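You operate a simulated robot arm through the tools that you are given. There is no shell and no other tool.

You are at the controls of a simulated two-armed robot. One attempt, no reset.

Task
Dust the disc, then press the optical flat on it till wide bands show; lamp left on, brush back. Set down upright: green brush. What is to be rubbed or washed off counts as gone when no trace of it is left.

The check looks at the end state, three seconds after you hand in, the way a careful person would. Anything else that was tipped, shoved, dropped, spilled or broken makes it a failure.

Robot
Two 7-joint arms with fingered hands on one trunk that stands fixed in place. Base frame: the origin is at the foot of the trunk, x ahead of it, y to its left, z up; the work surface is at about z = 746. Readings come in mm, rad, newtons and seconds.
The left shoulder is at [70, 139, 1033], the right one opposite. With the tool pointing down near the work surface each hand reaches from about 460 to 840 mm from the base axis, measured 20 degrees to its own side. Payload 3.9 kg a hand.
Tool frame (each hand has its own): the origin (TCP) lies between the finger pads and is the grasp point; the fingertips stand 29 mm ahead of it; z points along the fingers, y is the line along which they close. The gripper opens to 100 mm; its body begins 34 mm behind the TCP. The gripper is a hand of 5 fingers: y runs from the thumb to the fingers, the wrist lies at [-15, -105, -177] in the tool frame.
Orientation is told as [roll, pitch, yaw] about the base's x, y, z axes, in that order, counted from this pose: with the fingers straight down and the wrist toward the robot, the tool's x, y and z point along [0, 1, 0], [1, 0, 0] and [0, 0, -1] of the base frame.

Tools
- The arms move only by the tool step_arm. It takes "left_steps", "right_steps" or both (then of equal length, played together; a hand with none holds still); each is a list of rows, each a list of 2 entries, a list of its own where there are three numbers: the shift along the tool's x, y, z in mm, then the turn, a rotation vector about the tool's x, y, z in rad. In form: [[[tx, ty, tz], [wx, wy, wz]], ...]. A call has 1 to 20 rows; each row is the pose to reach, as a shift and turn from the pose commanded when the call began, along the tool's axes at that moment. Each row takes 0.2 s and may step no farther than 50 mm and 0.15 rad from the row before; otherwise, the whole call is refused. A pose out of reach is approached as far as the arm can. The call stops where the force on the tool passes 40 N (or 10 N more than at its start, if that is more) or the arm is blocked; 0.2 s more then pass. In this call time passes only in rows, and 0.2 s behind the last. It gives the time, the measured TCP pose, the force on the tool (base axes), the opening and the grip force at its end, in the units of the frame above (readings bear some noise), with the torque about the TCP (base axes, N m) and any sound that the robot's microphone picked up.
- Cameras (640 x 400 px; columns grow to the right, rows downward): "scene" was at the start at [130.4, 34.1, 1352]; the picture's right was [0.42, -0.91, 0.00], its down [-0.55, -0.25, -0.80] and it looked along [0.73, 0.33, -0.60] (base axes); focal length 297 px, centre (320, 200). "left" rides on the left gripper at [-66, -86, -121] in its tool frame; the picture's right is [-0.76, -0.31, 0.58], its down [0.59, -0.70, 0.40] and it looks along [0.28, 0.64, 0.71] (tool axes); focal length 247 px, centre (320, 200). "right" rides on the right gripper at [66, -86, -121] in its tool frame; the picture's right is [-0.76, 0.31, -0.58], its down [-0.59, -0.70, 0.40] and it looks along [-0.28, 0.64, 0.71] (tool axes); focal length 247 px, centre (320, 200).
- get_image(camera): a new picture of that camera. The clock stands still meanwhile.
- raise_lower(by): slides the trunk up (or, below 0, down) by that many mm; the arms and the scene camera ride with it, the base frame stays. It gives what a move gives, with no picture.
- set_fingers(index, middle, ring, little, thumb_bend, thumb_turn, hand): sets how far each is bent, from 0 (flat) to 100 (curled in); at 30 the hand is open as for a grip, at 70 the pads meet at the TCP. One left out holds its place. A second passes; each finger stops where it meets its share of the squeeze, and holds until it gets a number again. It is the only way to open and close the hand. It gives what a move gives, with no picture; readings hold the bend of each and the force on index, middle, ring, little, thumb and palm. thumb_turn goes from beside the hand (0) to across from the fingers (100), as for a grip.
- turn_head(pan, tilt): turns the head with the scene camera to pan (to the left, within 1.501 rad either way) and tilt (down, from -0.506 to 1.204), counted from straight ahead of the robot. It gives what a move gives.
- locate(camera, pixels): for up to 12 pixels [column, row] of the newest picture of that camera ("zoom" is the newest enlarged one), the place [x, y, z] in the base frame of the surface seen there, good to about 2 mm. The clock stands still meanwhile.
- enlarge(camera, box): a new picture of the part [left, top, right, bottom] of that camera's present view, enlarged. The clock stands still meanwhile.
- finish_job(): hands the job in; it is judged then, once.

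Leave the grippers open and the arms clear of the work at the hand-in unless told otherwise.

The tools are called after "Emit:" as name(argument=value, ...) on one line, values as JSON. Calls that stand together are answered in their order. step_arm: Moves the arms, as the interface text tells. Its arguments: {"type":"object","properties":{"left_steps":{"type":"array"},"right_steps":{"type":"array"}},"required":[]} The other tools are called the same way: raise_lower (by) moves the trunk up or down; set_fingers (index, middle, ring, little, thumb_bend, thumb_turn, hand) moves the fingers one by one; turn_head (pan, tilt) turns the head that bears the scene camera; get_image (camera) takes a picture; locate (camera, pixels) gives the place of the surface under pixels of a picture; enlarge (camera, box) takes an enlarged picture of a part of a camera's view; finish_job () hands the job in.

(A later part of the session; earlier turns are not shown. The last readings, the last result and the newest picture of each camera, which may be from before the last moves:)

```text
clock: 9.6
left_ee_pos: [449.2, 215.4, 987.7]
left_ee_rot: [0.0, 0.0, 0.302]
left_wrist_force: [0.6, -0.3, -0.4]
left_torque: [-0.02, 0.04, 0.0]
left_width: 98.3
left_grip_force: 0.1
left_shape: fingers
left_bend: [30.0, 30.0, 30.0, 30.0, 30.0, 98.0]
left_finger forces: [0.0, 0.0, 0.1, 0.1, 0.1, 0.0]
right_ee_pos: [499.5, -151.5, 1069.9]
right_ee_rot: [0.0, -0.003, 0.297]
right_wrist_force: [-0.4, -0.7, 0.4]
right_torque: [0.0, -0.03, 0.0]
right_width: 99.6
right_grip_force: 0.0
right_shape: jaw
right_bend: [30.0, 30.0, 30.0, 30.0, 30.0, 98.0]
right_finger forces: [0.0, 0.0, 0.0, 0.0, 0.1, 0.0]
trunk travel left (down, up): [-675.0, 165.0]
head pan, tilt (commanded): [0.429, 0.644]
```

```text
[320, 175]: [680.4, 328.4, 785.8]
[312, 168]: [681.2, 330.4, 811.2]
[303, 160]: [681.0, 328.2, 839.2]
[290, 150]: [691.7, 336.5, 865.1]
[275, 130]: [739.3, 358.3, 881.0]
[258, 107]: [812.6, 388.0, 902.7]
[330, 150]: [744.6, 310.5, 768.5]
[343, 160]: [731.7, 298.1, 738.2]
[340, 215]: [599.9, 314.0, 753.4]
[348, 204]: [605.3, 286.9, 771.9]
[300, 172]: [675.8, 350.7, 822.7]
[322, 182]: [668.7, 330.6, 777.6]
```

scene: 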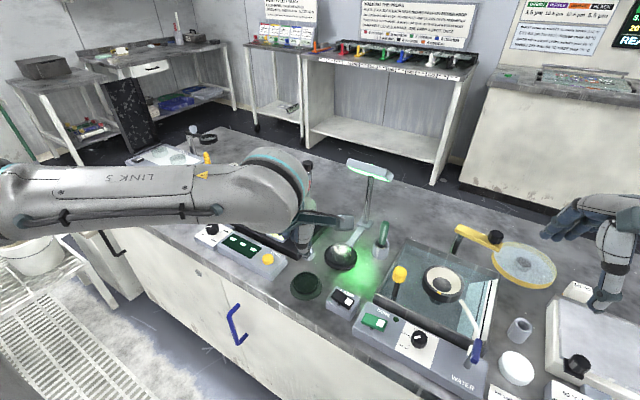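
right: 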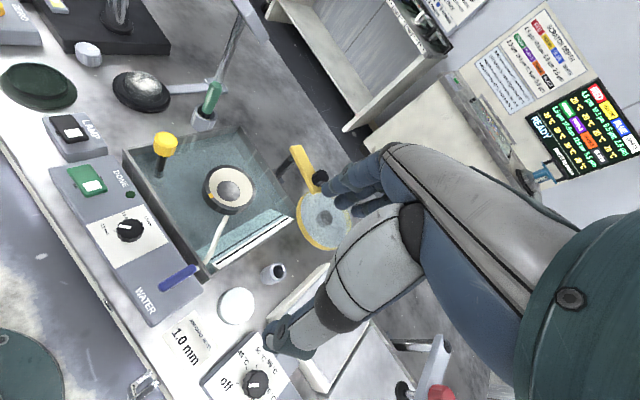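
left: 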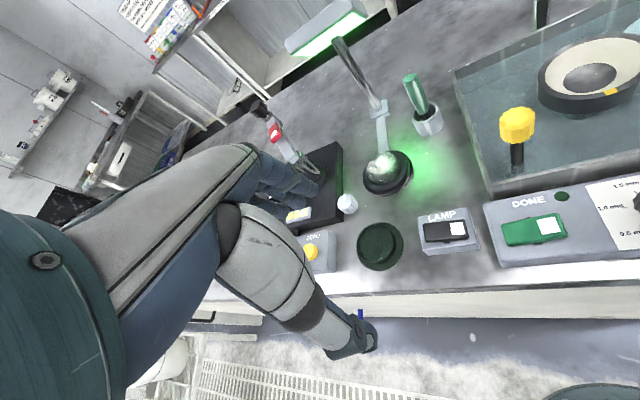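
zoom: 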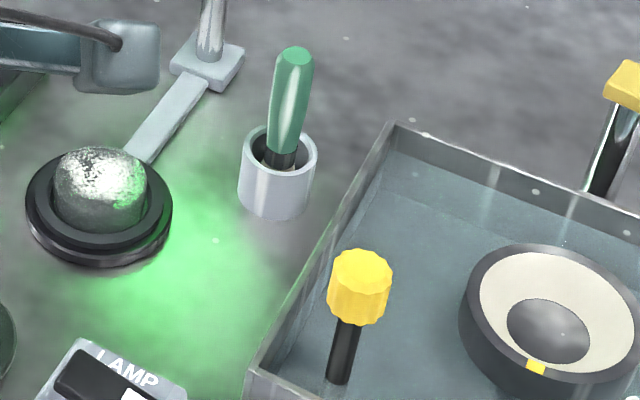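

The lever post is at (681,330), well clear of the path. I'll move the open left hand to hover at (683,170,900), turning the yaw to 0.5.

Emit:
step_arm(left_steps=[[[-19, 35, 10], [0, 0, -0.03]], [[-38, 70, 20], [0, 0, -0.07]], [[-57, 105, 30], [0, 0, -0.1]], [[-76, 140, 45], [0, 0, -0.13]], [[-95, 175, 65], [0, 0, -0.17]], [[-113.6, 209.8, 88], [0, 0, -0.2]]])

Emit:
get_image(camera="left")

Emit:
get_image(camera="scene")

Emit:
get_image(camera="right")

```text
clock: 11.0
left_ee_pos: [685.9, 167.2, 900.9]
left_ee_rot: [0.0, -0.001, 0.5]
left_wrist_force: [0.5, 0.0, -0.4]
left_torque: [0.02, 0.03, 0.03]
left_width: 98.3
left_grip_force: 0.1
left_shape: fingers
left_bend: [30.0, 30.0, 30.0, 30.0, 30.0, 98.0]
left_finger forces: [0.1, 0.0, 0.1, 0.0, 0.0, 0.0]
right_ee_pos: [500.7, -153.3, 1070.2]
right_ee_rot: [0.001, 0.001, 0.298]
right_wrist_force: [-0.5, 0.1, 0.4]
right_torque: [0.0, 0.0, -0.01]
right_width: 100.1
right_grip_force: 0.0
right_shape: jaw
right_bend: [30.0, 30.0, 30.0, 30.0, 30.0, 98.0]
right_finger forces: [0.0, 0.0, 0.1, 0.1, 0.0, 0.0]
trunk travel left (down, up): [-675.0, 165.0]
head pan, tilt (commanded): [0.429, 0.644]
```

```text
taken
```

left: 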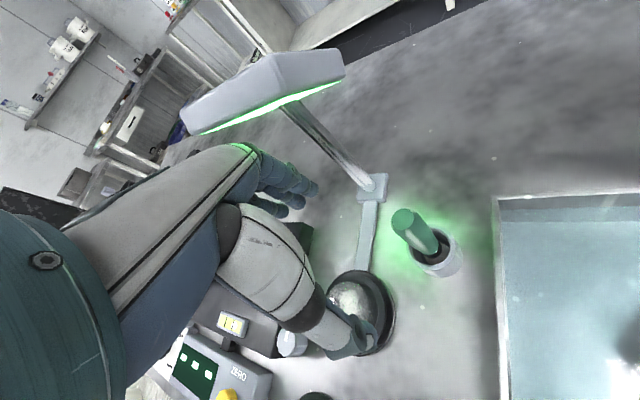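

```text
taken
```

scene: 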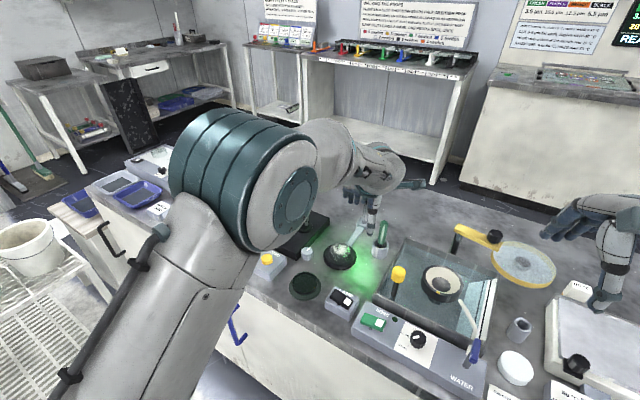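

```text
taken
```

right: 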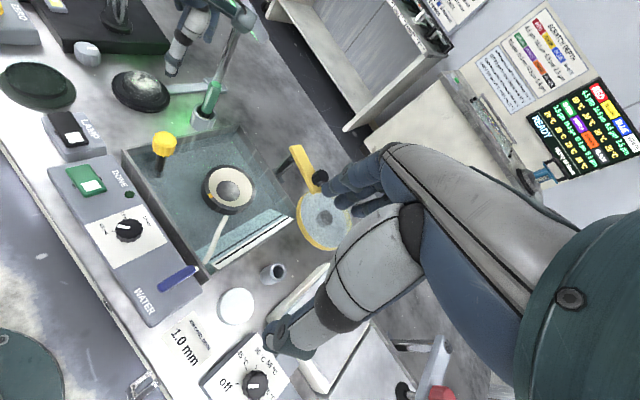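

I have a good view of the brush at (415,230) and the cup at (440,255) in the left camera. I'll measure them precisely.

Emit:
enlarge(camera="left", box=[370, 190, 480, 290])

Emit:
locate(camera="zoom", pixels=[[135, 110], [105, 125], [170, 90], [155, 165], [210, 135], [215, 190], [250, 165], [250, 220], [320, 170], [320, 260], [190, 245], [265, 215]])

Emit:
enlarge(camera="left", box=[300, 250, 420, 370])

Emit:
locate(camera="zoom", pixels=[[165, 150], [215, 130], [250, 180], [150, 120], [320, 200], [200, 80], [95, 150], [250, 300], [300, 130], [260, 100]])

```text
4.00 times, centred on (425, 240) of left
```

zoom: 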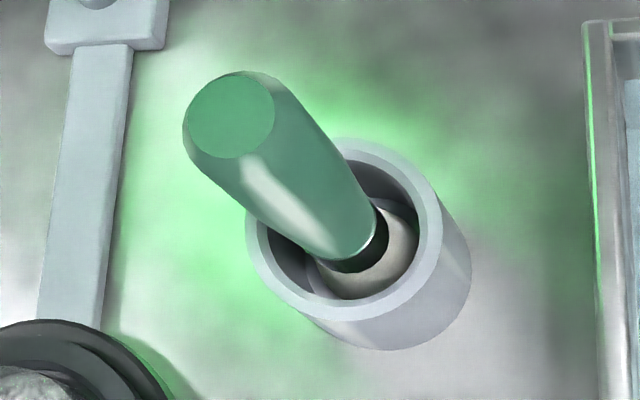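

```text
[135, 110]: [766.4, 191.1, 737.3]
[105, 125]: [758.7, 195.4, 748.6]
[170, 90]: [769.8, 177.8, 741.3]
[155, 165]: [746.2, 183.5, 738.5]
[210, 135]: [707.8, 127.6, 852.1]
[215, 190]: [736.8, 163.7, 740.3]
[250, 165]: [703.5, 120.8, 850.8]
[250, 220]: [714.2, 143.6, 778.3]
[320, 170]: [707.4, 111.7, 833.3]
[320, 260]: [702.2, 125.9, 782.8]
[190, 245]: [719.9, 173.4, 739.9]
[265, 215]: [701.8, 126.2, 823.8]
```

```text
3.33 times, centred on (360, 310) of left
```

zoom: 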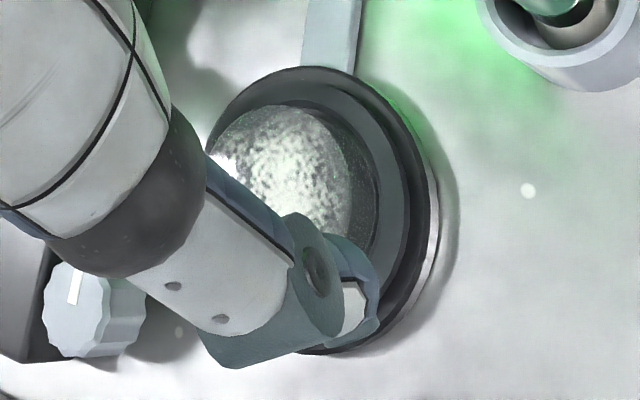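

```text
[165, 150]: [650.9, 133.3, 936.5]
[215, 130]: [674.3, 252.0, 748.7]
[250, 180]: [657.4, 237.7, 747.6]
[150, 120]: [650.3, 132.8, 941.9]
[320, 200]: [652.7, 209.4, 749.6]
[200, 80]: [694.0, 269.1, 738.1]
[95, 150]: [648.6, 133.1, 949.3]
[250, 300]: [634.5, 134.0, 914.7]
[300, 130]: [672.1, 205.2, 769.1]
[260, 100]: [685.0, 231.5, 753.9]
```

The brush is a green handle, black neck and round cream bristle head, which nearly fills the cup. I'll locate the handle top's centre and edges again.

Emit:
enlarge(camera="left", box=[370, 190, 480, 290])

Emit:
locate(camera="zoom", pixels=[[230, 115], [193, 120], [268, 110], [235, 80], [225, 152], [355, 200], [300, 235], [255, 250], [430, 200], [345, 145], [340, 310], [400, 260]])

```text
4.00 times, centred on (425, 240) of left
```

zoom: 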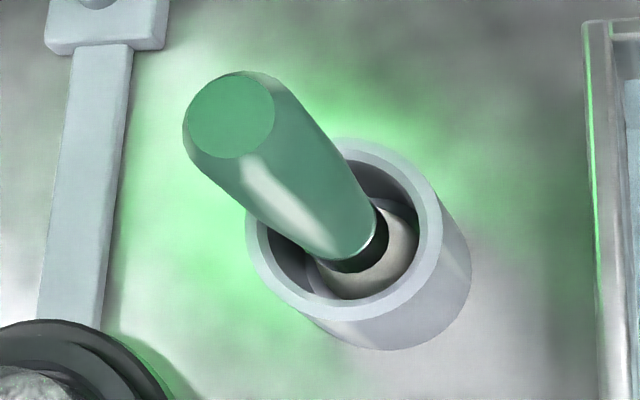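

```text
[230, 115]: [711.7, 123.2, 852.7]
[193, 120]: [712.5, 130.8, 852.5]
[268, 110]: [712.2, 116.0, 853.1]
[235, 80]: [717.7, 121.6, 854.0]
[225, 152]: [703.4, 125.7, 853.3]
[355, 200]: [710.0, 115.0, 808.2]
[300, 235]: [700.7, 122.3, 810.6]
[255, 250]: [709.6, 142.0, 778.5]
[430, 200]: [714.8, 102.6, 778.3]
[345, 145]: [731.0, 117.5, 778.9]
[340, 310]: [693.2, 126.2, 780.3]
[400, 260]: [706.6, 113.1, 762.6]
```

The handle axis is at about (712,122.5), upright and centred in the cup. I'll descend to z≈838 at this offset position (open fingers above the disc's right side) and re-read the pose.

Emit:
step_arm(left_steps=[[[0, 0, 20], [0, 0, 0]], [[0, 0, 40], [0, 0, 0]], [[0, 0, 62], [0, 0, 0]]])

Emit:
get_image(camera="left")

Emit:
get_image(camera="right")

```text
clock: 11.8
left_ee_pos: [684.6, 168.9, 839.0]
left_ee_rot: [0.0, 0.0, 0.499]
left_wrist_force: [0.2, -0.3, -0.1]
left_torque: [-0.01, -0.01, 0.0]
left_width: 98.8
left_grip_force: 0.0
left_shape: fingers
left_bend: [30.0, 30.0, 30.0, 30.0, 30.0, 98.0]
left_finger forces: [0.1, 0.0, 0.1, 0.0, 0.1, 0.0]
right_ee_pos: [501.3, -152.8, 1069.0]
right_ee_rot: [-0.001, -0.002, 0.299]
right_wrist_force: [0.4, 0.0, -0.1]
right_torque: [-0.02, 0.0, -0.03]
right_width: 99.7
right_grip_force: 0.2
right_shape: jaw
right_bend: [30.0, 30.0, 30.0, 30.0, 30.0, 98.0]
right_finger forces: [0.0, 0.0, 0.1, 0.1, 0.1, 0.1]
trunk travel left (down, up): [-675.0, 165.0]
head pan, tilt (commanded): [0.429, 0.644]
```

```text
taken
```

left: 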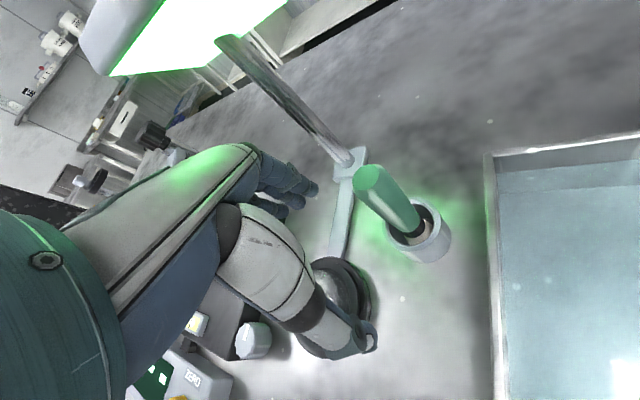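

```text
taken
```

right: 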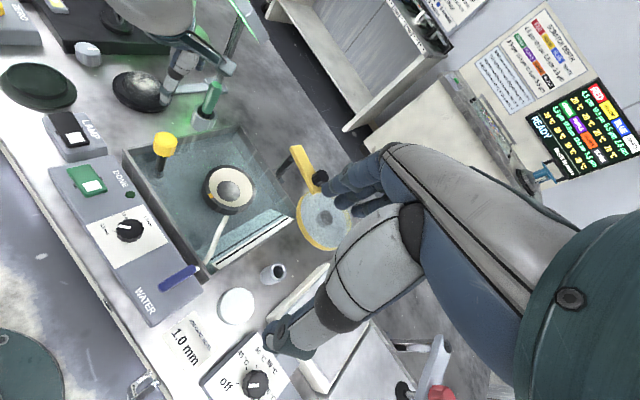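

No contact yet. I'll slide along −x_tool about 58 mm onto the handle, lowering to z≈830.

Emit:
step_arm(left_steps=[[[-15, 0.5, 0], [0, 0, 0]], [[-30, 1, 3], [0, 0, 0]], [[-44, 1.5, 6], [0, 0, 0]], [[-58, 1.8, 9], [0, 0, 0]]])

Emit:
get_image(camera="left")

Emit:
get_image(camera="scene")

Emit:
enlarge(camera="right", box=[80, 0, 280, 140])

```text
clock: 12.8
left_ee_pos: [712.6, 119.6, 829.2]
left_ee_rot: [0.001, 0.0, 0.498]
left_wrist_force: [-0.1, -0.1, 0.7]
left_torque: [0.03, 0.01, 0.04]
left_width: 98.5
left_grip_force: 0.0
left_shape: fingers
left_bend: [30.0, 30.0, 30.0, 30.0, 30.0, 98.0]
left_finger forces: [0.1, 0.0, 0.0, 0.1, 0.1, 0.0]
right_ee_pos: [499.1, -152.7, 1069.4]
right_ee_rot: [0.001, -0.002, 0.299]
right_wrist_force: [0.8, -0.3, 0.0]
right_torque: [0.01, 0.0, 0.0]
right_width: 99.8
right_grip_force: 0.0
right_shape: jaw
right_bend: [30.0, 30.0, 30.0, 30.0, 30.0, 98.0]
right_finger forces: [0.0, 0.0, 0.0, 0.0, 0.0, 0.0]
trunk travel left (down, up): [-675.0, 165.0]
head pan, tilt (commanded): [0.429, 0.644]
```

```text
taken
```

left: 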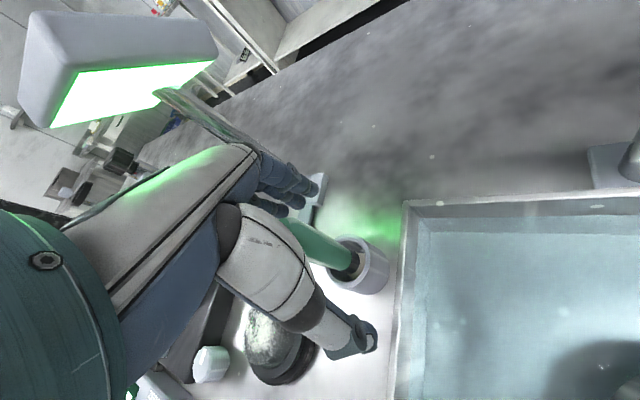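

```text
taken
```

scene: 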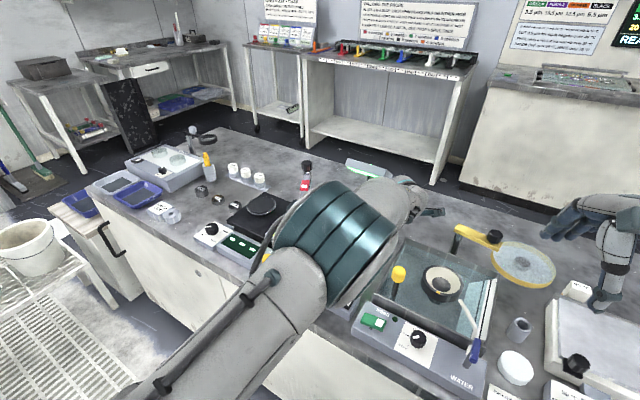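

```text
2.86 times, centred on (180, 70) of right
```

zoom: 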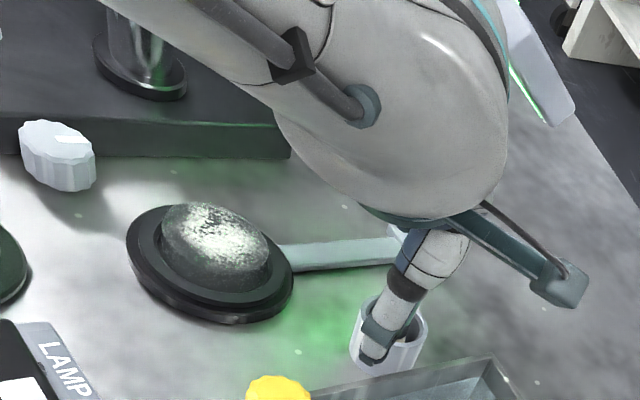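

The handle now stands between thumb and fingers. I'll close thumb, index and middle on it, and bring ring and little in as well.

Emit:
set_fingers(hand="left", index=70, middle=70, ring=65, little=65, thumb_bend=70)

Emit:
get_image(camera="left")

Emit:
enlarge(camera="right", box=[80, 0, 280, 140])

```text
clock: 13.8
left_ee_pos: [711.9, 121.1, 829.4]
left_ee_rot: [0.002, 0.001, 0.499]
left_wrist_force: [-0.6, 0.8, 0.7]
left_torque: [-0.04, 0.02, -0.01]
left_width: 11.6
left_grip_force: 4.7
left_shape: fingers
left_bend: [67.0, 67.0, 65.0, 65.0, 66.0, 97.0]
left_finger forces: [2.1, 2.6, 0.0, 0.0, 4.6, 0.0]
right_ee_pos: [498.8, -152.3, 1070.6]
right_ee_rot: [0.001, 0.0, 0.298]
right_wrist_force: [0.8, -0.8, 0.3]
right_torque: [-0.02, -0.02, 0.01]
right_width: 99.8
right_grip_force: 0.1
right_shape: jaw
right_bend: [30.0, 30.0, 30.0, 30.0, 30.0, 98.0]
right_finger forces: [0.0, 0.1, 0.0, 0.1, 0.0, 0.0]
trunk travel left (down, up): [-675.0, 165.0]
head pan, tilt (commanded): [0.429, 0.644]
```

```text
taken
```

left: 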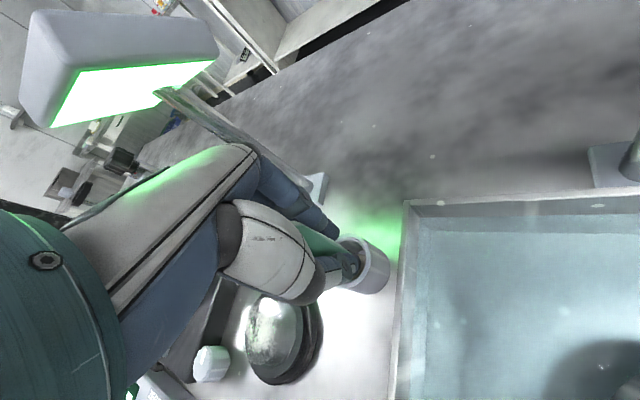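

```text
2.86 times, centred on (180, 70) of right
```

zoom: 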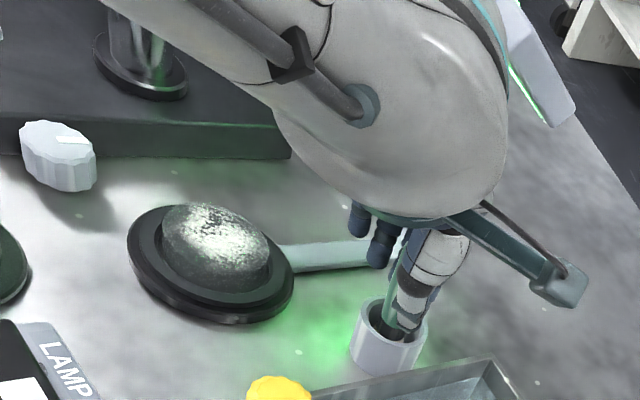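

I have a balanced grip: index 2.1 N, middle 2.6 N, thumb 4.6 N. I'll tighten it a little so the brush doesn't slip while sweeping.

Emit:
set_fingers(hand="left", index=78, middle=78, thumb_bend=78)

```text
clock: 14.8
left_ee_pos: [712.4, 119.8, 829.6]
left_ee_rot: [-0.001, 0.0, 0.5]
left_wrist_force: [0.6, 0.2, -0.3]
left_torque: [-0.03, 0.0, -0.01]
left_width: 8.9
left_grip_force: 15.2
left_shape: fingers
left_bend: [75.0, 75.0, 65.0, 65.0, 64.0, 93.0]
left_finger forces: [8.6, 8.1, 0.0, 0.1, 14.2, 0.0]
right_ee_pos: [500.1, -151.7, 1070.3]
right_ee_rot: [-0.001, 0.0, 0.3]
right_wrist_force: [0.6, 0.9, 1.0]
right_torque: [-0.01, -0.03, -0.02]
right_width: 99.6
right_grip_force: 0.1
right_shape: jaw
right_bend: [30.0, 30.0, 30.0, 30.0, 30.0, 98.0]
right_finger forces: [0.1, 0.0, 0.0, 0.0, 0.0, 0.0]
trunk travel left (down, up): [-675.0, 165.0]
head pan, tilt (commanded): [0.429, 0.644]
```

The grip is now 15 N, with no reaction at the wrist. I'll check how the brush stands, then lift.

Emit:
enlarge(camera="left", box=[260, 170, 420, 310])

Emit:
enlarge(camera="right", box=[140, 40, 260, 140])

```text
2.86 times, centred on (340, 240) of left
```

zoom: 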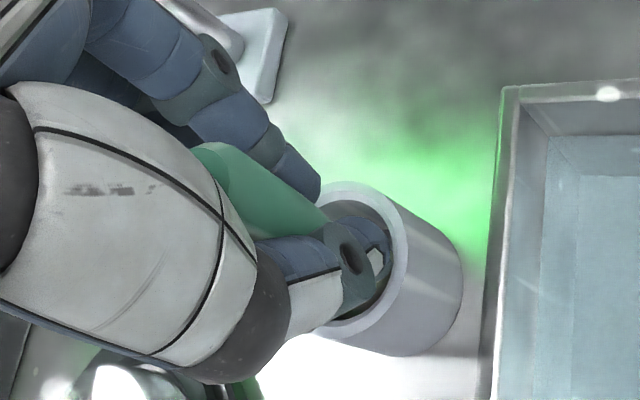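

```text
4.00 times, centred on (200, 90) of right
```

zoom: 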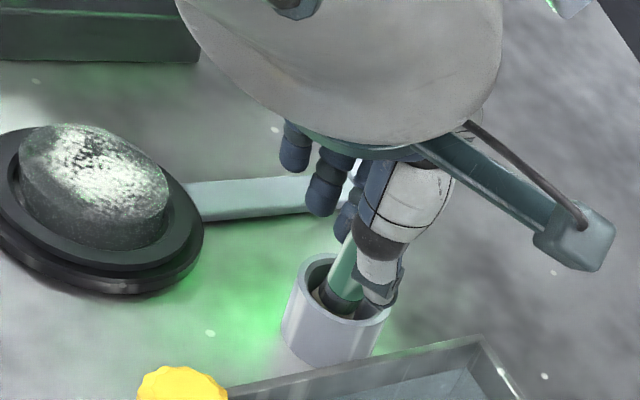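

The brush stands in the hand with its head in the cup. I'll lift straight up 42 mm in small rows.

Emit:
step_arm(left_steps=[[[0, 0, -6], [0, 0, 0]], [[0, 0, -14], [0, 0, 0]], [[0, 0, -24], [0, 0, 0]], [[0, 0, -34], [0, 0, 0]], [[0, 0, -42], [0, 0, 0]]])

Emit:
get_image(camera="left")

Emit:
enlarge(camera="right", box=[80, 0, 280, 140])

```text
clock: 16.0
left_ee_pos: [713.8, 120.1, 869.7]
left_ee_rot: [0.0, 0.001, 0.498]
left_wrist_force: [-0.7, -0.4, -0.5]
left_torque: [0.05, -0.01, -0.02]
left_width: 8.6
left_grip_force: 15.7
left_shape: fingers
left_bend: [75.0, 75.0, 65.0, 65.0, 64.0, 93.0]
left_finger forces: [8.7, 8.6, 0.0, 0.0, 14.2, 0.0]
right_ee_pos: [499.7, -152.9, 1069.1]
right_ee_rot: [-0.001, -0.002, 0.297]
right_wrist_force: [0.3, 0.4, -0.1]
right_torque: [-0.02, -0.03, -0.02]
right_width: 99.8
right_grip_force: 0.0
right_shape: jaw
right_bend: [30.0, 30.0, 30.0, 30.0, 30.0, 98.0]
right_finger forces: [0.0, 0.1, 0.1, 0.0, 0.1, 0.0]
trunk travel left (down, up): [-675.0, 165.0]
head pan, tilt (commanded): [0.429, 0.644]
```

```text
taken
```

left: 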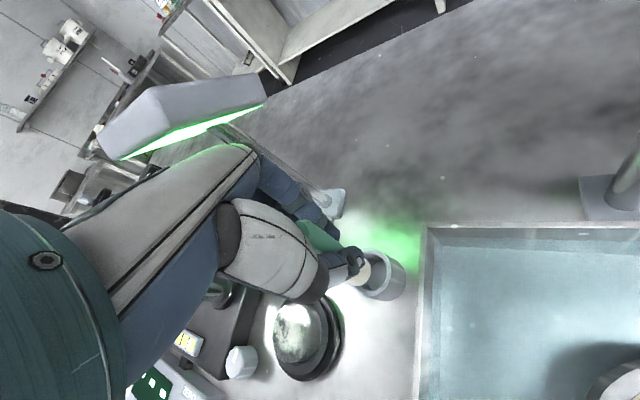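

```text
2.86 times, centred on (180, 70) of right
```

zoom: 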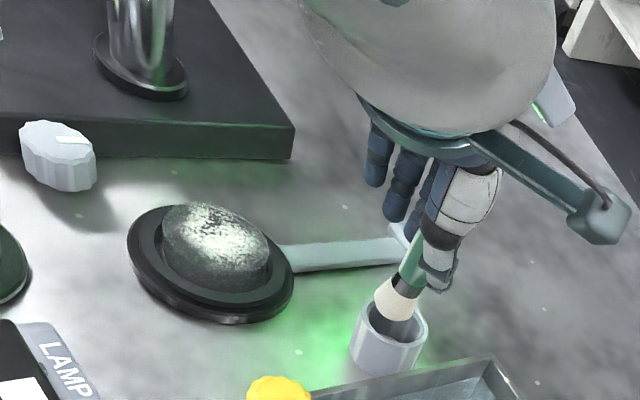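

The brush rose and the cup stayed put. I'll look closer at whether the bristle head has cleared the rim.

Emit:
enlarge(camera="right", box=[180, 60, 260, 130])

Emit:
enlarge(camera="left", box=[290, 190, 430, 310])

Emit:
locate(camera="zoom", pixels=[[355, 260], [340, 290], [370, 230], [385, 255], [380, 300], [470, 270], [430, 200], [180, 170], [230, 200]])

```text
5.71 times, centred on (220, 95) of right
```

zoom: 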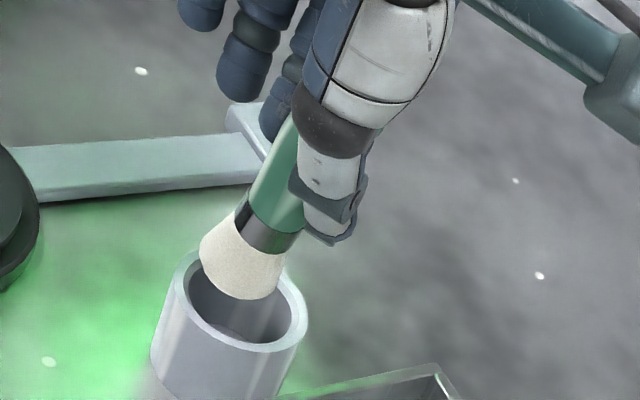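

```text
3.33 times, centred on (360, 250) of left
```

zoom: 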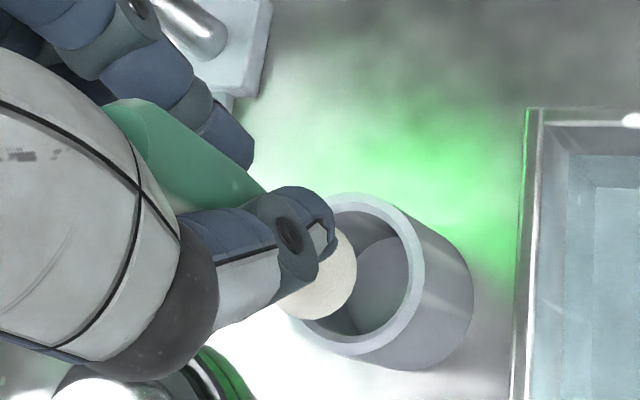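

```text
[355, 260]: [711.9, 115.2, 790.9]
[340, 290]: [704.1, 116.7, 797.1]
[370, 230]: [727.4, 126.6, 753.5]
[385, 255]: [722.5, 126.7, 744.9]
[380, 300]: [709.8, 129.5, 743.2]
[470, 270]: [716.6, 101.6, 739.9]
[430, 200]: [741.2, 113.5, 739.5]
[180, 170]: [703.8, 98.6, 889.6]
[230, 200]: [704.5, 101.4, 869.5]
```

The head has cleared the rim and its bottom is at z≈789. The handle leans about 8° in the grip, with its top toward −y. I'll measure the bristle head position from the right camera too.

Emit:
enlarge(camera="right", box=[180, 60, 260, 130])

Emit:
locate(camera="zoom", pixels=[[205, 265], [280, 280], [240, 293], [240, 230], [245, 265], [285, 262], [265, 235], [270, 195], [295, 150], [205, 250], [228, 225], [283, 180]])

```text
5.71 times, centred on (220, 95) of right
```

zoom: 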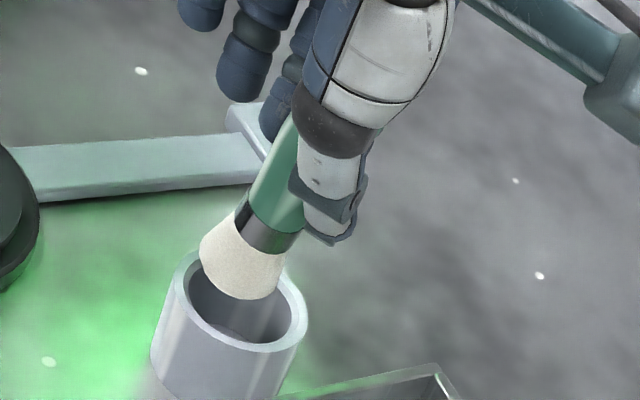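

```text
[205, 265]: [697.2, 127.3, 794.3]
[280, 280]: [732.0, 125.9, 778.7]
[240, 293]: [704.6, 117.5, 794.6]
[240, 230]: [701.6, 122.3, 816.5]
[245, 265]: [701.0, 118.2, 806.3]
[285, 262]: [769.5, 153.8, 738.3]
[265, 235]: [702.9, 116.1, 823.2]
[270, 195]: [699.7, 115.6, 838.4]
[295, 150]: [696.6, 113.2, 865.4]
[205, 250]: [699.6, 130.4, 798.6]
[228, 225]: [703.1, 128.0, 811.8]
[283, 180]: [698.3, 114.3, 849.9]
```

The bristle bottom centre is at about (708,126,790) with radius about 13 mm. I'll lift 10 mm more, carry the brush over the disc (centre ≈(648,211)), and turn the hand slightly to bring the brush upright.

Emit:
step_arm(left_steps=[[[0, 0, -10], [0, 0, 0]], [[27, -0.6, -10], [0, 0, 0]], [[55, -1.2, -10], [0.04, -0.024, 0]], [[82, -1.8, -10], [0.08, -0.048, 0]], [[109, -2.4, -10], [0.119, -0.072, 0]]])

Emit:
get_image(camera="left")

Emit:
enlarge(camera="right", box=[80, 0, 240, 130])

Emit:
get_image(camera="scene")

```text
clock: 17.2
left_ee_pos: [659.1, 217.8, 882.1]
left_ee_rot: [-0.072, 0.118, 0.493]
left_wrist_force: [-0.1, 0.3, -0.9]
left_torque: [0.0, -0.02, 0.0]
left_width: 8.5
left_grip_force: 15.3
left_shape: fingers
left_bend: [75.0, 75.0, 65.0, 65.0, 64.0, 93.0]
left_finger forces: [8.6, 8.7, 0.1, 0.0, 14.0, 0.1]
right_ee_pos: [499.5, -152.0, 1070.5]
right_ee_rot: [0.002, -0.002, 0.297]
right_wrist_force: [-0.4, 0.5, -0.4]
right_torque: [0.01, 0.02, 0.02]
right_width: 99.8
right_grip_force: 0.1
right_shape: jaw
right_bend: [30.0, 30.0, 30.0, 30.0, 30.0, 98.0]
right_finger forces: [0.1, 0.0, 0.1, 0.0, 0.0, 0.0]
trunk travel left (down, up): [-675.0, 165.0]
head pan, tilt (commanded): [0.429, 0.644]
```

```text
taken
```

left: 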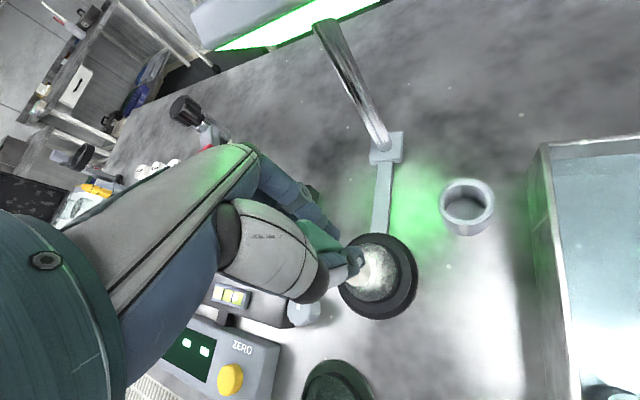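

```text
3.08 times, centred on (160, 65) of right
```

zoom: 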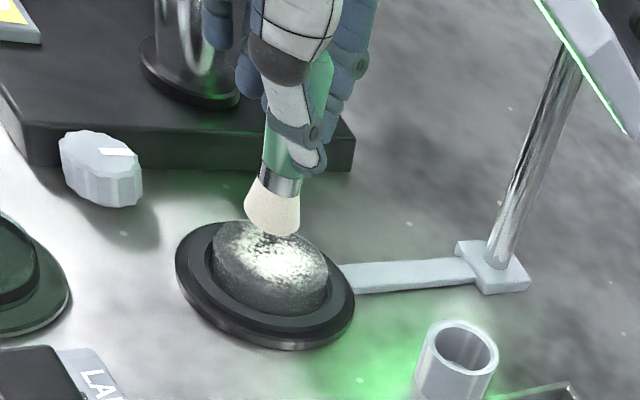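

```text
taken
```

scene: 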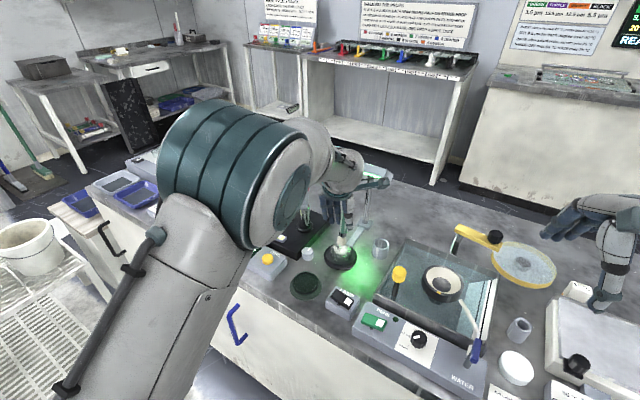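

The brush is over the disc. I'll measure the tilt and bristle bottom from the scene and right zooms.

Emit:
enlarge(camera="scene", box=[300, 190, 400, 280])

Emit:
locate(camera="zoom", pixels=[[225, 240], [265, 240], [295, 240], [260, 205], [285, 205], [265, 175], [290, 175], [275, 280], [230, 290], [310, 285]])

Emit:
enlarge(camera="right", box=[110, 30, 190, 130])

Emit:
locate(camera="zoom", pixels=[[320, 190], [340, 220], [300, 215], [375, 210], [340, 140], [330, 100], [340, 260], [260, 250], [420, 320], [340, 290]])

```text
4.44 times, centred on (350, 235) of scene
```

zoom: 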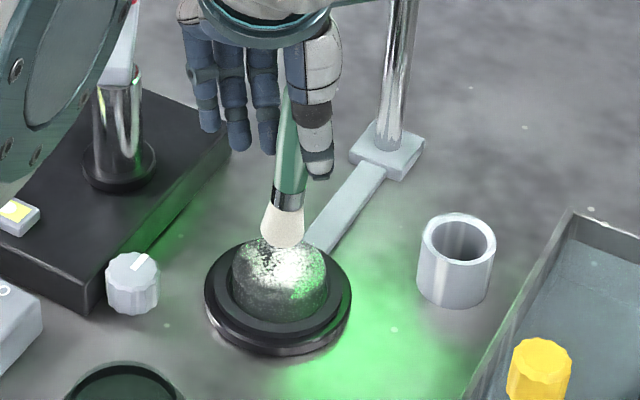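

```text
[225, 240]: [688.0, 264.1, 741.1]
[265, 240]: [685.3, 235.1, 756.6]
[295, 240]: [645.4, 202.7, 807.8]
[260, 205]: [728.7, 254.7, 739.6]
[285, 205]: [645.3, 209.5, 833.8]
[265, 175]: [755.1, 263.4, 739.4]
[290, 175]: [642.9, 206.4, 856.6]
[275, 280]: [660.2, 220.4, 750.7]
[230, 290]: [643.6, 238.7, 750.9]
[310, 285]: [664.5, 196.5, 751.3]
```

```text
4.00 times, centred on (150, 80) of right
```

zoom: 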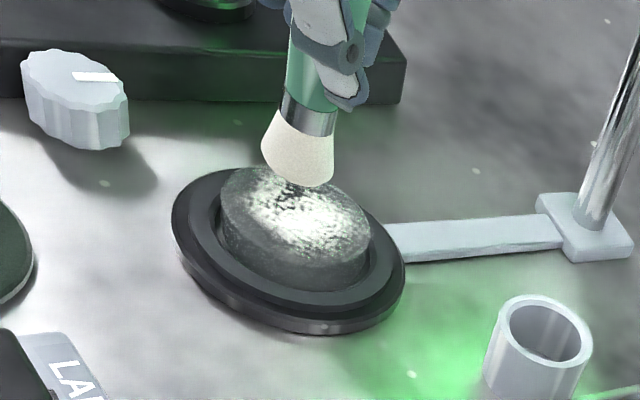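

```text
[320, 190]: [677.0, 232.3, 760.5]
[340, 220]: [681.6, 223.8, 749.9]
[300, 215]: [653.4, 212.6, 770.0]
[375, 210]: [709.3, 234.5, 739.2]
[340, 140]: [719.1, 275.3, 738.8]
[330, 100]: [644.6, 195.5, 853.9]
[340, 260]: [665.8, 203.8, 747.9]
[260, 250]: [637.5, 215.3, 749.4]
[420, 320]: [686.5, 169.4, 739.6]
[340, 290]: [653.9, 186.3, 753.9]
```

The brush is now upright, with its bottom at z≈801 and centre near (651,213). I'll refine the disc outline from the left camera.

Emit:
enlarge(camera="left", box=[320, 210, 440, 330])

Emit:
locate(camera="zoom", pixels=[[250, 150], [300, 170], [310, 220], [250, 260], [200, 290], [150, 280], [270, 200], [230, 230], [200, 260], [260, 130], [380, 200], [170, 350]])

```text
3.33 times, centred on (380, 270) of left
```

zoom: 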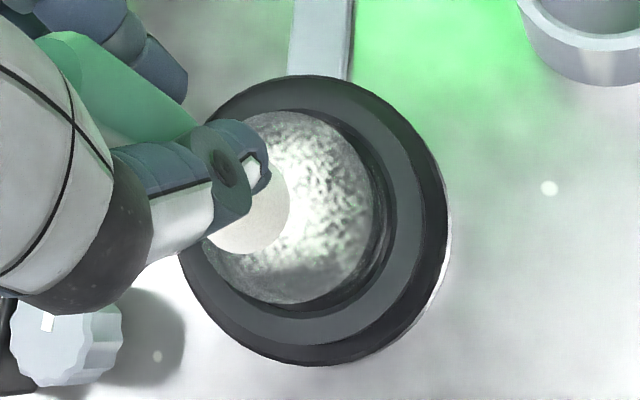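

```text
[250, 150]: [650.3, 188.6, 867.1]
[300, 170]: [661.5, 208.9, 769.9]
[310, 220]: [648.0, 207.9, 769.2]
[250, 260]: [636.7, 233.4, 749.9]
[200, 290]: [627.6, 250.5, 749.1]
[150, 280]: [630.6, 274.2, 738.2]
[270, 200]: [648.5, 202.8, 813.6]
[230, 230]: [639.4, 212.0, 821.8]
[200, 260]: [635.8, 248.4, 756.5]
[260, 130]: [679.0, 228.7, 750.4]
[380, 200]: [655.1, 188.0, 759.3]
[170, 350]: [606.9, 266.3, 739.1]
```

The disc centre is about (652,214) with radius ≈28 and top z≈771. I'll lower the brush 27 mm straight down, then touch in small steps while watching force.

Emit:
step_arm(left_steps=[[[0.72, 1.19, 9.9], [0, 0, 0]], [[1.44, 2.38, 19.8], [0, 0, 0]], [[1.94, 3.21, 26.7], [0, 0, 0]], [[2.1, 3.5, 29], [0, 0, 0]]])

Emit:
enlarge(camera="right", box=[110, 30, 190, 130])

Emit:
enlarge(camera="scene", box=[300, 190, 400, 280])

```text
clock: 18.2
left_ee_pos: [660.0, 214.9, 850.9]
left_ee_rot: [-0.074, 0.12, 0.497]
left_wrist_force: [-0.2, 0.6, 0.2]
left_torque: [-0.01, -0.02, 0.0]
left_width: 8.4
left_grip_force: 16.6
left_shape: fingers
left_bend: [75.0, 75.0, 65.0, 65.0, 64.0, 93.0]
left_finger forces: [8.7, 8.8, 0.1, 0.1, 14.2, 0.0]
right_ee_pos: [499.3, -150.9, 1070.1]
right_ee_rot: [-0.001, -0.003, 0.297]
right_wrist_force: [-0.2, 0.3, 0.2]
right_torque: [-0.02, 0.01, -0.01]
right_width: 99.8
right_grip_force: 0.0
right_shape: jaw
right_bend: [30.0, 30.0, 30.0, 30.0, 30.0, 98.0]
right_finger forces: [0.0, 0.1, 0.0, 0.0, 0.1, 0.0]
trunk travel left (down, up): [-675.0, 165.0]
head pan, tilt (commanded): [0.429, 0.644]
```

```text
4.00 times, centred on (150, 80) of right
```

zoom: 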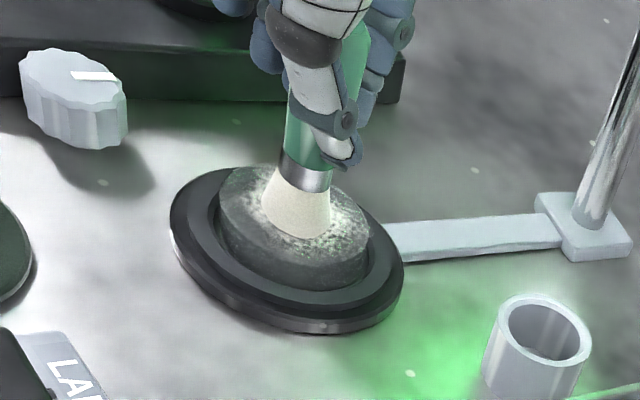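

```text
4.44 times, centred on (350, 235) of scene
```

zoom: 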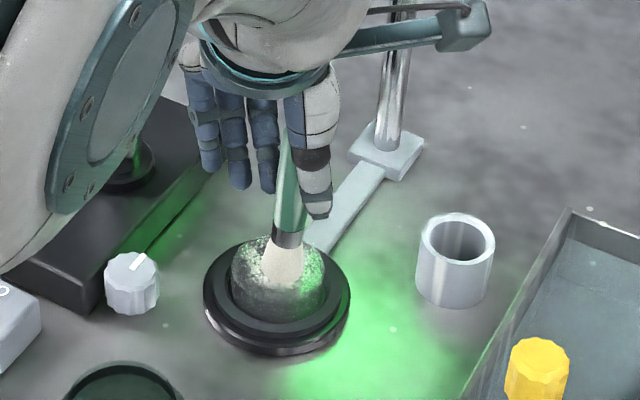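

The bristle tips are about touching the disc near its centre. I'll press about 2 mm and check the force first.

Emit:
step_arm(left_steps=[[[0.14, 0.24, 1.98], [0, 0, 0]]])

Emit:
enlarge(camera="right", box=[110, 30, 190, 130])

```text
clock: 18.6
left_ee_pos: [660.0, 214.9, 850.8]
left_ee_rot: [-0.073, 0.117, 0.496]
left_wrist_force: [-0.3, 0.7, 4.5]
left_torque: [-0.03, 0.01, 0.0]
left_width: 8.2
left_grip_force: 16.6
left_shape: fingers
left_bend: [76.0, 75.0, 65.0, 65.0, 63.0, 93.0]
left_finger forces: [9.3, 9.4, 0.1, 0.0, 14.4, 0.0]
right_ee_pos: [498.0, -152.5, 1070.0]
right_ee_rot: [0.001, -0.001, 0.297]
right_wrist_force: [0.7, 0.2, 1.0]
right_torque: [0.01, 0.04, -0.02]
right_width: 100.0
right_grip_force: 0.1
right_shape: jaw
right_bend: [30.0, 30.0, 30.0, 30.0, 30.0, 98.0]
right_finger forces: [0.0, 0.0, 0.0, 0.1, 0.0, 0.0]
trunk travel left (down, up): [-675.0, 165.0]
head pan, tilt (commanded): [0.429, 0.644]
```

```text
4.00 times, centred on (150, 80) of right
```

zoom: 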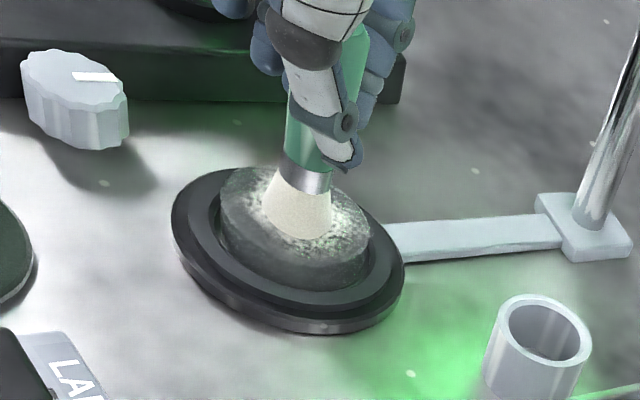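

Contact gives 4.5 N. I'll ease off 1 mm and sweep gently: one circle of radius 20 mm around the disc, then an inner circle. The bristles will stay on the disc throughout.

Emit:
step_arm(left_steps=[[[-4.89, 8.62, -1.69], [0, 0, 0]], [[-9.71, 17.35, -2.39], [0, 0, 0]], [[0.32, 19.71, -3.4], [0, 0, 0]], [[10.21, 16.79, -3.77], [0, 0, 0]], [[17.39, 9.32, -3.39], [0, 0, 0]], [[19.85, -0.69, -2.37], [0, 0, 0]], [[17, -10.51, -0.98], [0, 0, 0]], [[9.57, -17.59, 0.41], [0, 0, 0]], [[-0.46, -19.95, 1.42], [0, 0, 0]], [[-10.35, -17.03, 1.79], [0, 0, 0]], [[-17.53, -9.56, 1.41], [0, 0, 0]], [[-19.99, 0.45, 0.39], [0, 0, 0]], [[-17.14, 10.27, -1], [0, 0, 0]], [[-9.71, 17.35, -2.39], [0, 0, 0]], [[-0.44, 8.76, -2.03], [0, 0, 0]], [[7.79, 4.13, -2.07], [0, 0, 0]], [[7.28, -5.22, -0.91], [0, 0, 0]], [[0.3, -9, 0.05], [0, 0, 0]], [[-7.93, -4.37, 0.09], [0, 0, 0]], [[-7.42, 4.98, -1.07], [0, 0, 0]]])

Emit:
enlarge(camera="right", box=[110, 30, 190, 130])

Emit:
enlarge(camera="left", box=[300, 190, 440, 330])

```text
clock: 22.8
left_ee_pos: [667.7, 211.4, 850.6]
left_ee_rot: [-0.07, 0.122, 0.496]
left_wrist_force: [-0.5, 0.2, -0.9]
left_torque: [-0.03, -0.01, 0.0]
left_width: 7.0
left_grip_force: 16.6
left_shape: fingers
left_bend: [76.0, 76.0, 65.0, 65.0, 63.0, 92.0]
left_finger forces: [8.1, 10.1, 0.0, 0.0, 14.8, 0.0]
right_ee_pos: [498.9, -151.4, 1069.3]
right_ee_rot: [-0.001, -0.001, 0.299]
right_wrist_force: [-1.0, 0.3, -0.7]
right_torque: [0.01, -0.02, 0.0]
right_width: 99.4
right_grip_force: 0.0
right_shape: jaw
right_bend: [30.0, 30.0, 30.0, 30.0, 30.0, 98.0]
right_finger forces: [0.1, 0.1, 0.1, 0.0, 0.0, 0.1]
trunk travel left (down, up): [-675.0, 165.0]
head pan, tilt (commanded): [0.429, 0.644]
```

```text
4.00 times, centred on (150, 80) of right
```

zoom: 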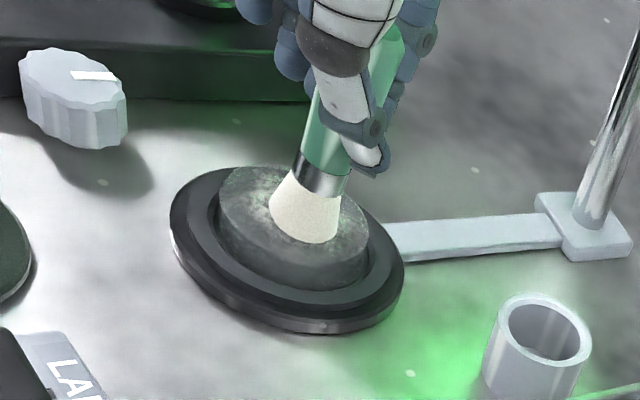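

```text
2.86 times, centred on (370, 260) of left
```

zoom: 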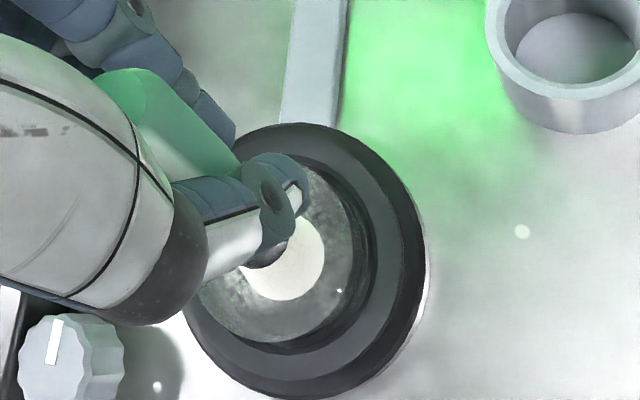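

The dust is fading but traces remain, mostly toward the near-left. I'll do a second pass slightly lower and re-centred on the disc.

Emit:
step_arm(left_steps=[[[4.85, 3.84, 0.4], [0, 0, 0]], [[7.01, 16.36, -1.26], [0, 0, 0]], [[-4.79, 21.31, -1], [0, 0, 0]], [[5.24, 23.69, -2.01], [0, 0, 0]], [[15.13, 20.75, -2.38], [0, 0, 0]], [[22.31, 13.29, -2.01], [0, 0, 0]], [[24.77, 3.28, -0.98], [0, 0, 0]], [[21.92, -6.54, 0.41], [0, 0, 0]], [[14.49, -13.63, 1.8], [0, 0, 0]], [[4.46, -15.99, 2.81], [0, 0, 0]], [[-5.43, -13.06, 3.18], [0, 0, 0]], [[-12.61, -5.6, 2.8], [0, 0, 0]], [[-15.07, 4.41, 1.78], [0, 0, 0]], [[-12.22, 14.24, 0.39], [0, 0, 0]], [[0.03, 12.58, -0.3], [0, 0, 0]], [[13.58, 8.57, -0.8], [0, 0, 0]], [[11.41, -3.94, 0.86], [0, 0, 0]], [[0.27, -4.29, 1.71], [0, 0, 0]], [[-5.03, 5.31, 0.94], [0, 0, 0]], [[4.85, 3.84, 0.4], [0, 0, 0]]])

Emit:
enlarge(camera="right", box=[110, 30, 190, 130])

Emit:
enlarge(camera="left", box=[300, 190, 440, 330])

Emit:
enlarge(camera="scene", box=[300, 190, 400, 280])

```text
clock: 27.0
left_ee_pos: [666.3, 217.0, 850.1]
left_ee_rot: [-0.072, 0.118, 0.494]
left_wrist_force: [-1.0, 0.1, -0.9]
left_torque: [0.01, 0.0, -0.01]
left_width: 6.8
left_grip_force: 16.7
left_shape: fingers
left_bend: [76.0, 76.0, 65.0, 65.0, 63.0, 92.0]
left_finger forces: [8.2, 10.3, 0.0, 0.0, 14.5, 0.0]
right_ee_pos: [499.9, -151.9, 1069.0]
right_ee_rot: [0.001, -0.001, 0.299]
right_wrist_force: [0.3, 0.7, 0.6]
right_torque: [0.02, -0.01, 0.03]
right_width: 99.7
right_grip_force: 0.0
right_shape: jaw
right_bend: [30.0, 30.0, 30.0, 30.0, 30.0, 98.0]
right_finger forces: [0.1, 0.1, 0.1, 0.1, 0.1, 0.0]
trunk travel left (down, up): [-675.0, 165.0]
head pan, tilt (commanded): [0.429, 0.644]
```

```text
4.00 times, centred on (150, 80) of right
```

zoom: 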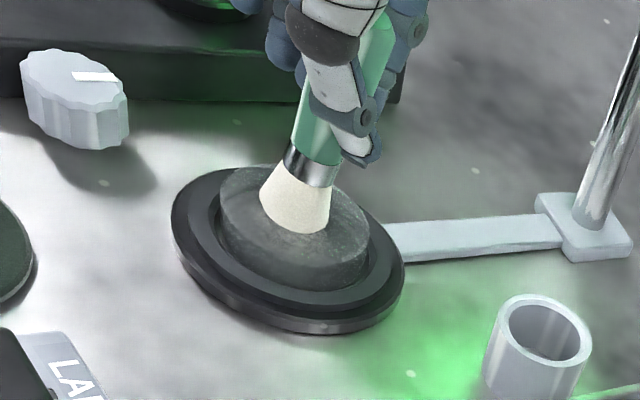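

```text
2.86 times, centred on (370, 260) of left
```

zoom: 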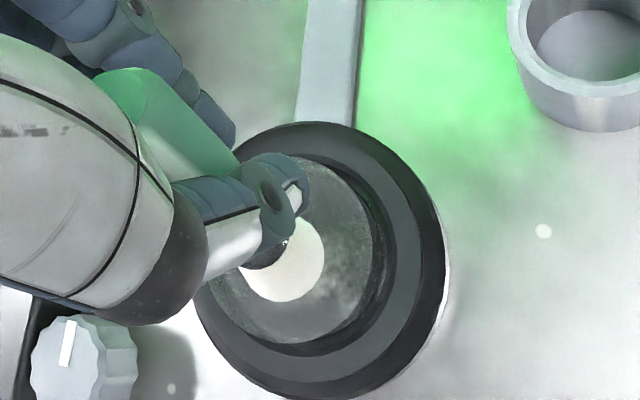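

```text
4.44 times, centred on (350, 235) of scene
```

zoom: 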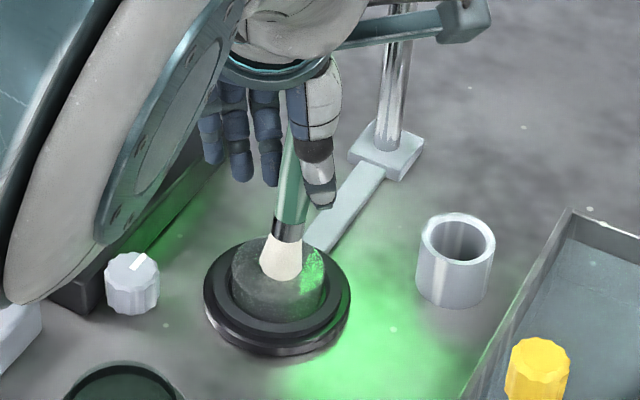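

The disc is much cleaner. A faint trace remains near its right (−y) rim, at (350,290) in the left zoom. I'll do a third pass slightly lower, with extra strokes on that side.

Emit:
step_arm(left_steps=[[[-10.05, 18.46, -0.48], [0, 0, 0]], [[0.47, 20.98, -1.54], [0, 0, 0]], [[10.9, 17.88, -1.93], [0, 0, 0]], [[18.4, 10.04, -1.53], [0, 0, 0]], [[21.02, -0.46, -0.47], [0, 0, 0]], [[18.01, -10.82, 1], [0, 0, 0]], [[10.19, -18.22, 2.46], [0, 0, 0]], [[-0.33, -20.74, 3.52], [0, 0, 0]], [[-10.76, -17.64, 3.91], [0, 0, 0]], [[-18.26, -9.8, 3.51], [0, 0, 0]], [[-20.88, 0.7, 2.45], [0, 0, 0]], [[-17.87, 11.06, 0.98], [0, 0, 0]], [[-18.72, 1.3, 2.21], [0, 0, 0]], [[-15.46, -12.81, 3.67], [0, 0, 0]], [[-6.28, -19.19, 3.77], [0, 0, 0]], [[-3.05, -10.65, 2.51], [0, 0, 0]], [[-12.24, -4.27, 2.41], [0, 0, 0]], [[-9.99, 6.03, 1.01], [0, 0, 0]], [[3.29, 8.67, -0.27], [0, 0, 0]], [[8.3, -4.51, 0.95], [0, 0, 0]]])

Emit:
enlarge(camera="right", box=[110, 30, 190, 130])

Emit:
enlarge(camera="left", box=[300, 190, 440, 330])

```text
clock: 31.2
left_ee_pos: [661.5, 221.3, 849.7]
left_ee_rot: [-0.07, 0.119, 0.496]
left_wrist_force: [-0.4, 0.1, 0.6]
left_torque: [-0.01, 0.02, -0.01]
left_width: 6.2
left_grip_force: 16.7
left_shape: fingers
left_bend: [76.0, 76.0, 65.0, 65.0, 63.0, 92.0]
left_finger forces: [7.7, 10.9, 0.1, 0.0, 14.7, 0.0]
right_ee_pos: [497.9, -154.0, 1069.3]
right_ee_rot: [0.002, -0.003, 0.297]
right_wrist_force: [-0.1, 0.0, 0.0]
right_torque: [0.04, 0.0, -0.01]
right_width: 99.8
right_grip_force: 0.0
right_shape: jaw
right_bend: [30.0, 30.0, 30.0, 30.0, 30.0, 98.0]
right_finger forces: [0.1, 0.0, 0.0, 0.0, 0.0, 0.0]
trunk travel left (down, up): [-675.0, 165.0]
head pan, tilt (commanded): [0.429, 0.644]
```

```text
4.00 times, centred on (150, 80) of right
```

zoom: 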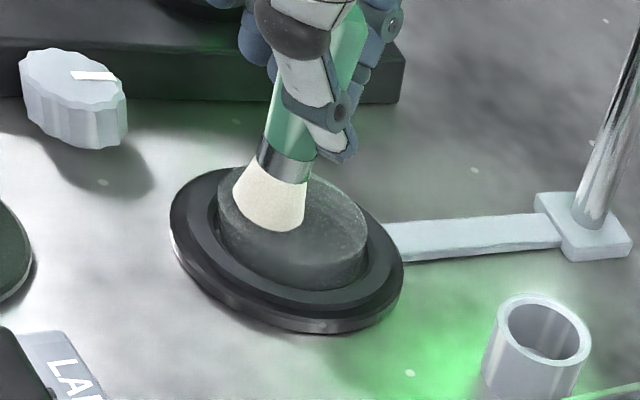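

```text
2.86 times, centred on (370, 260) of left
```

zoom: 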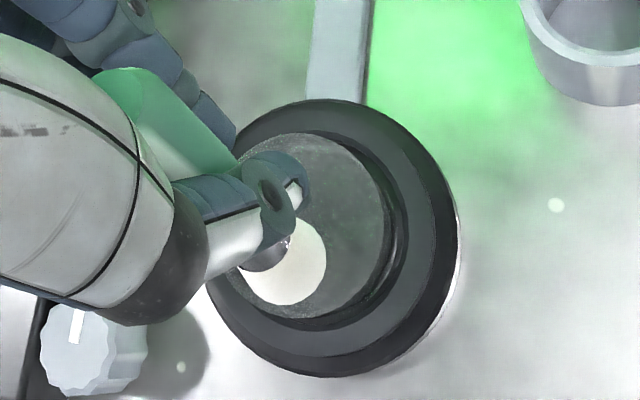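

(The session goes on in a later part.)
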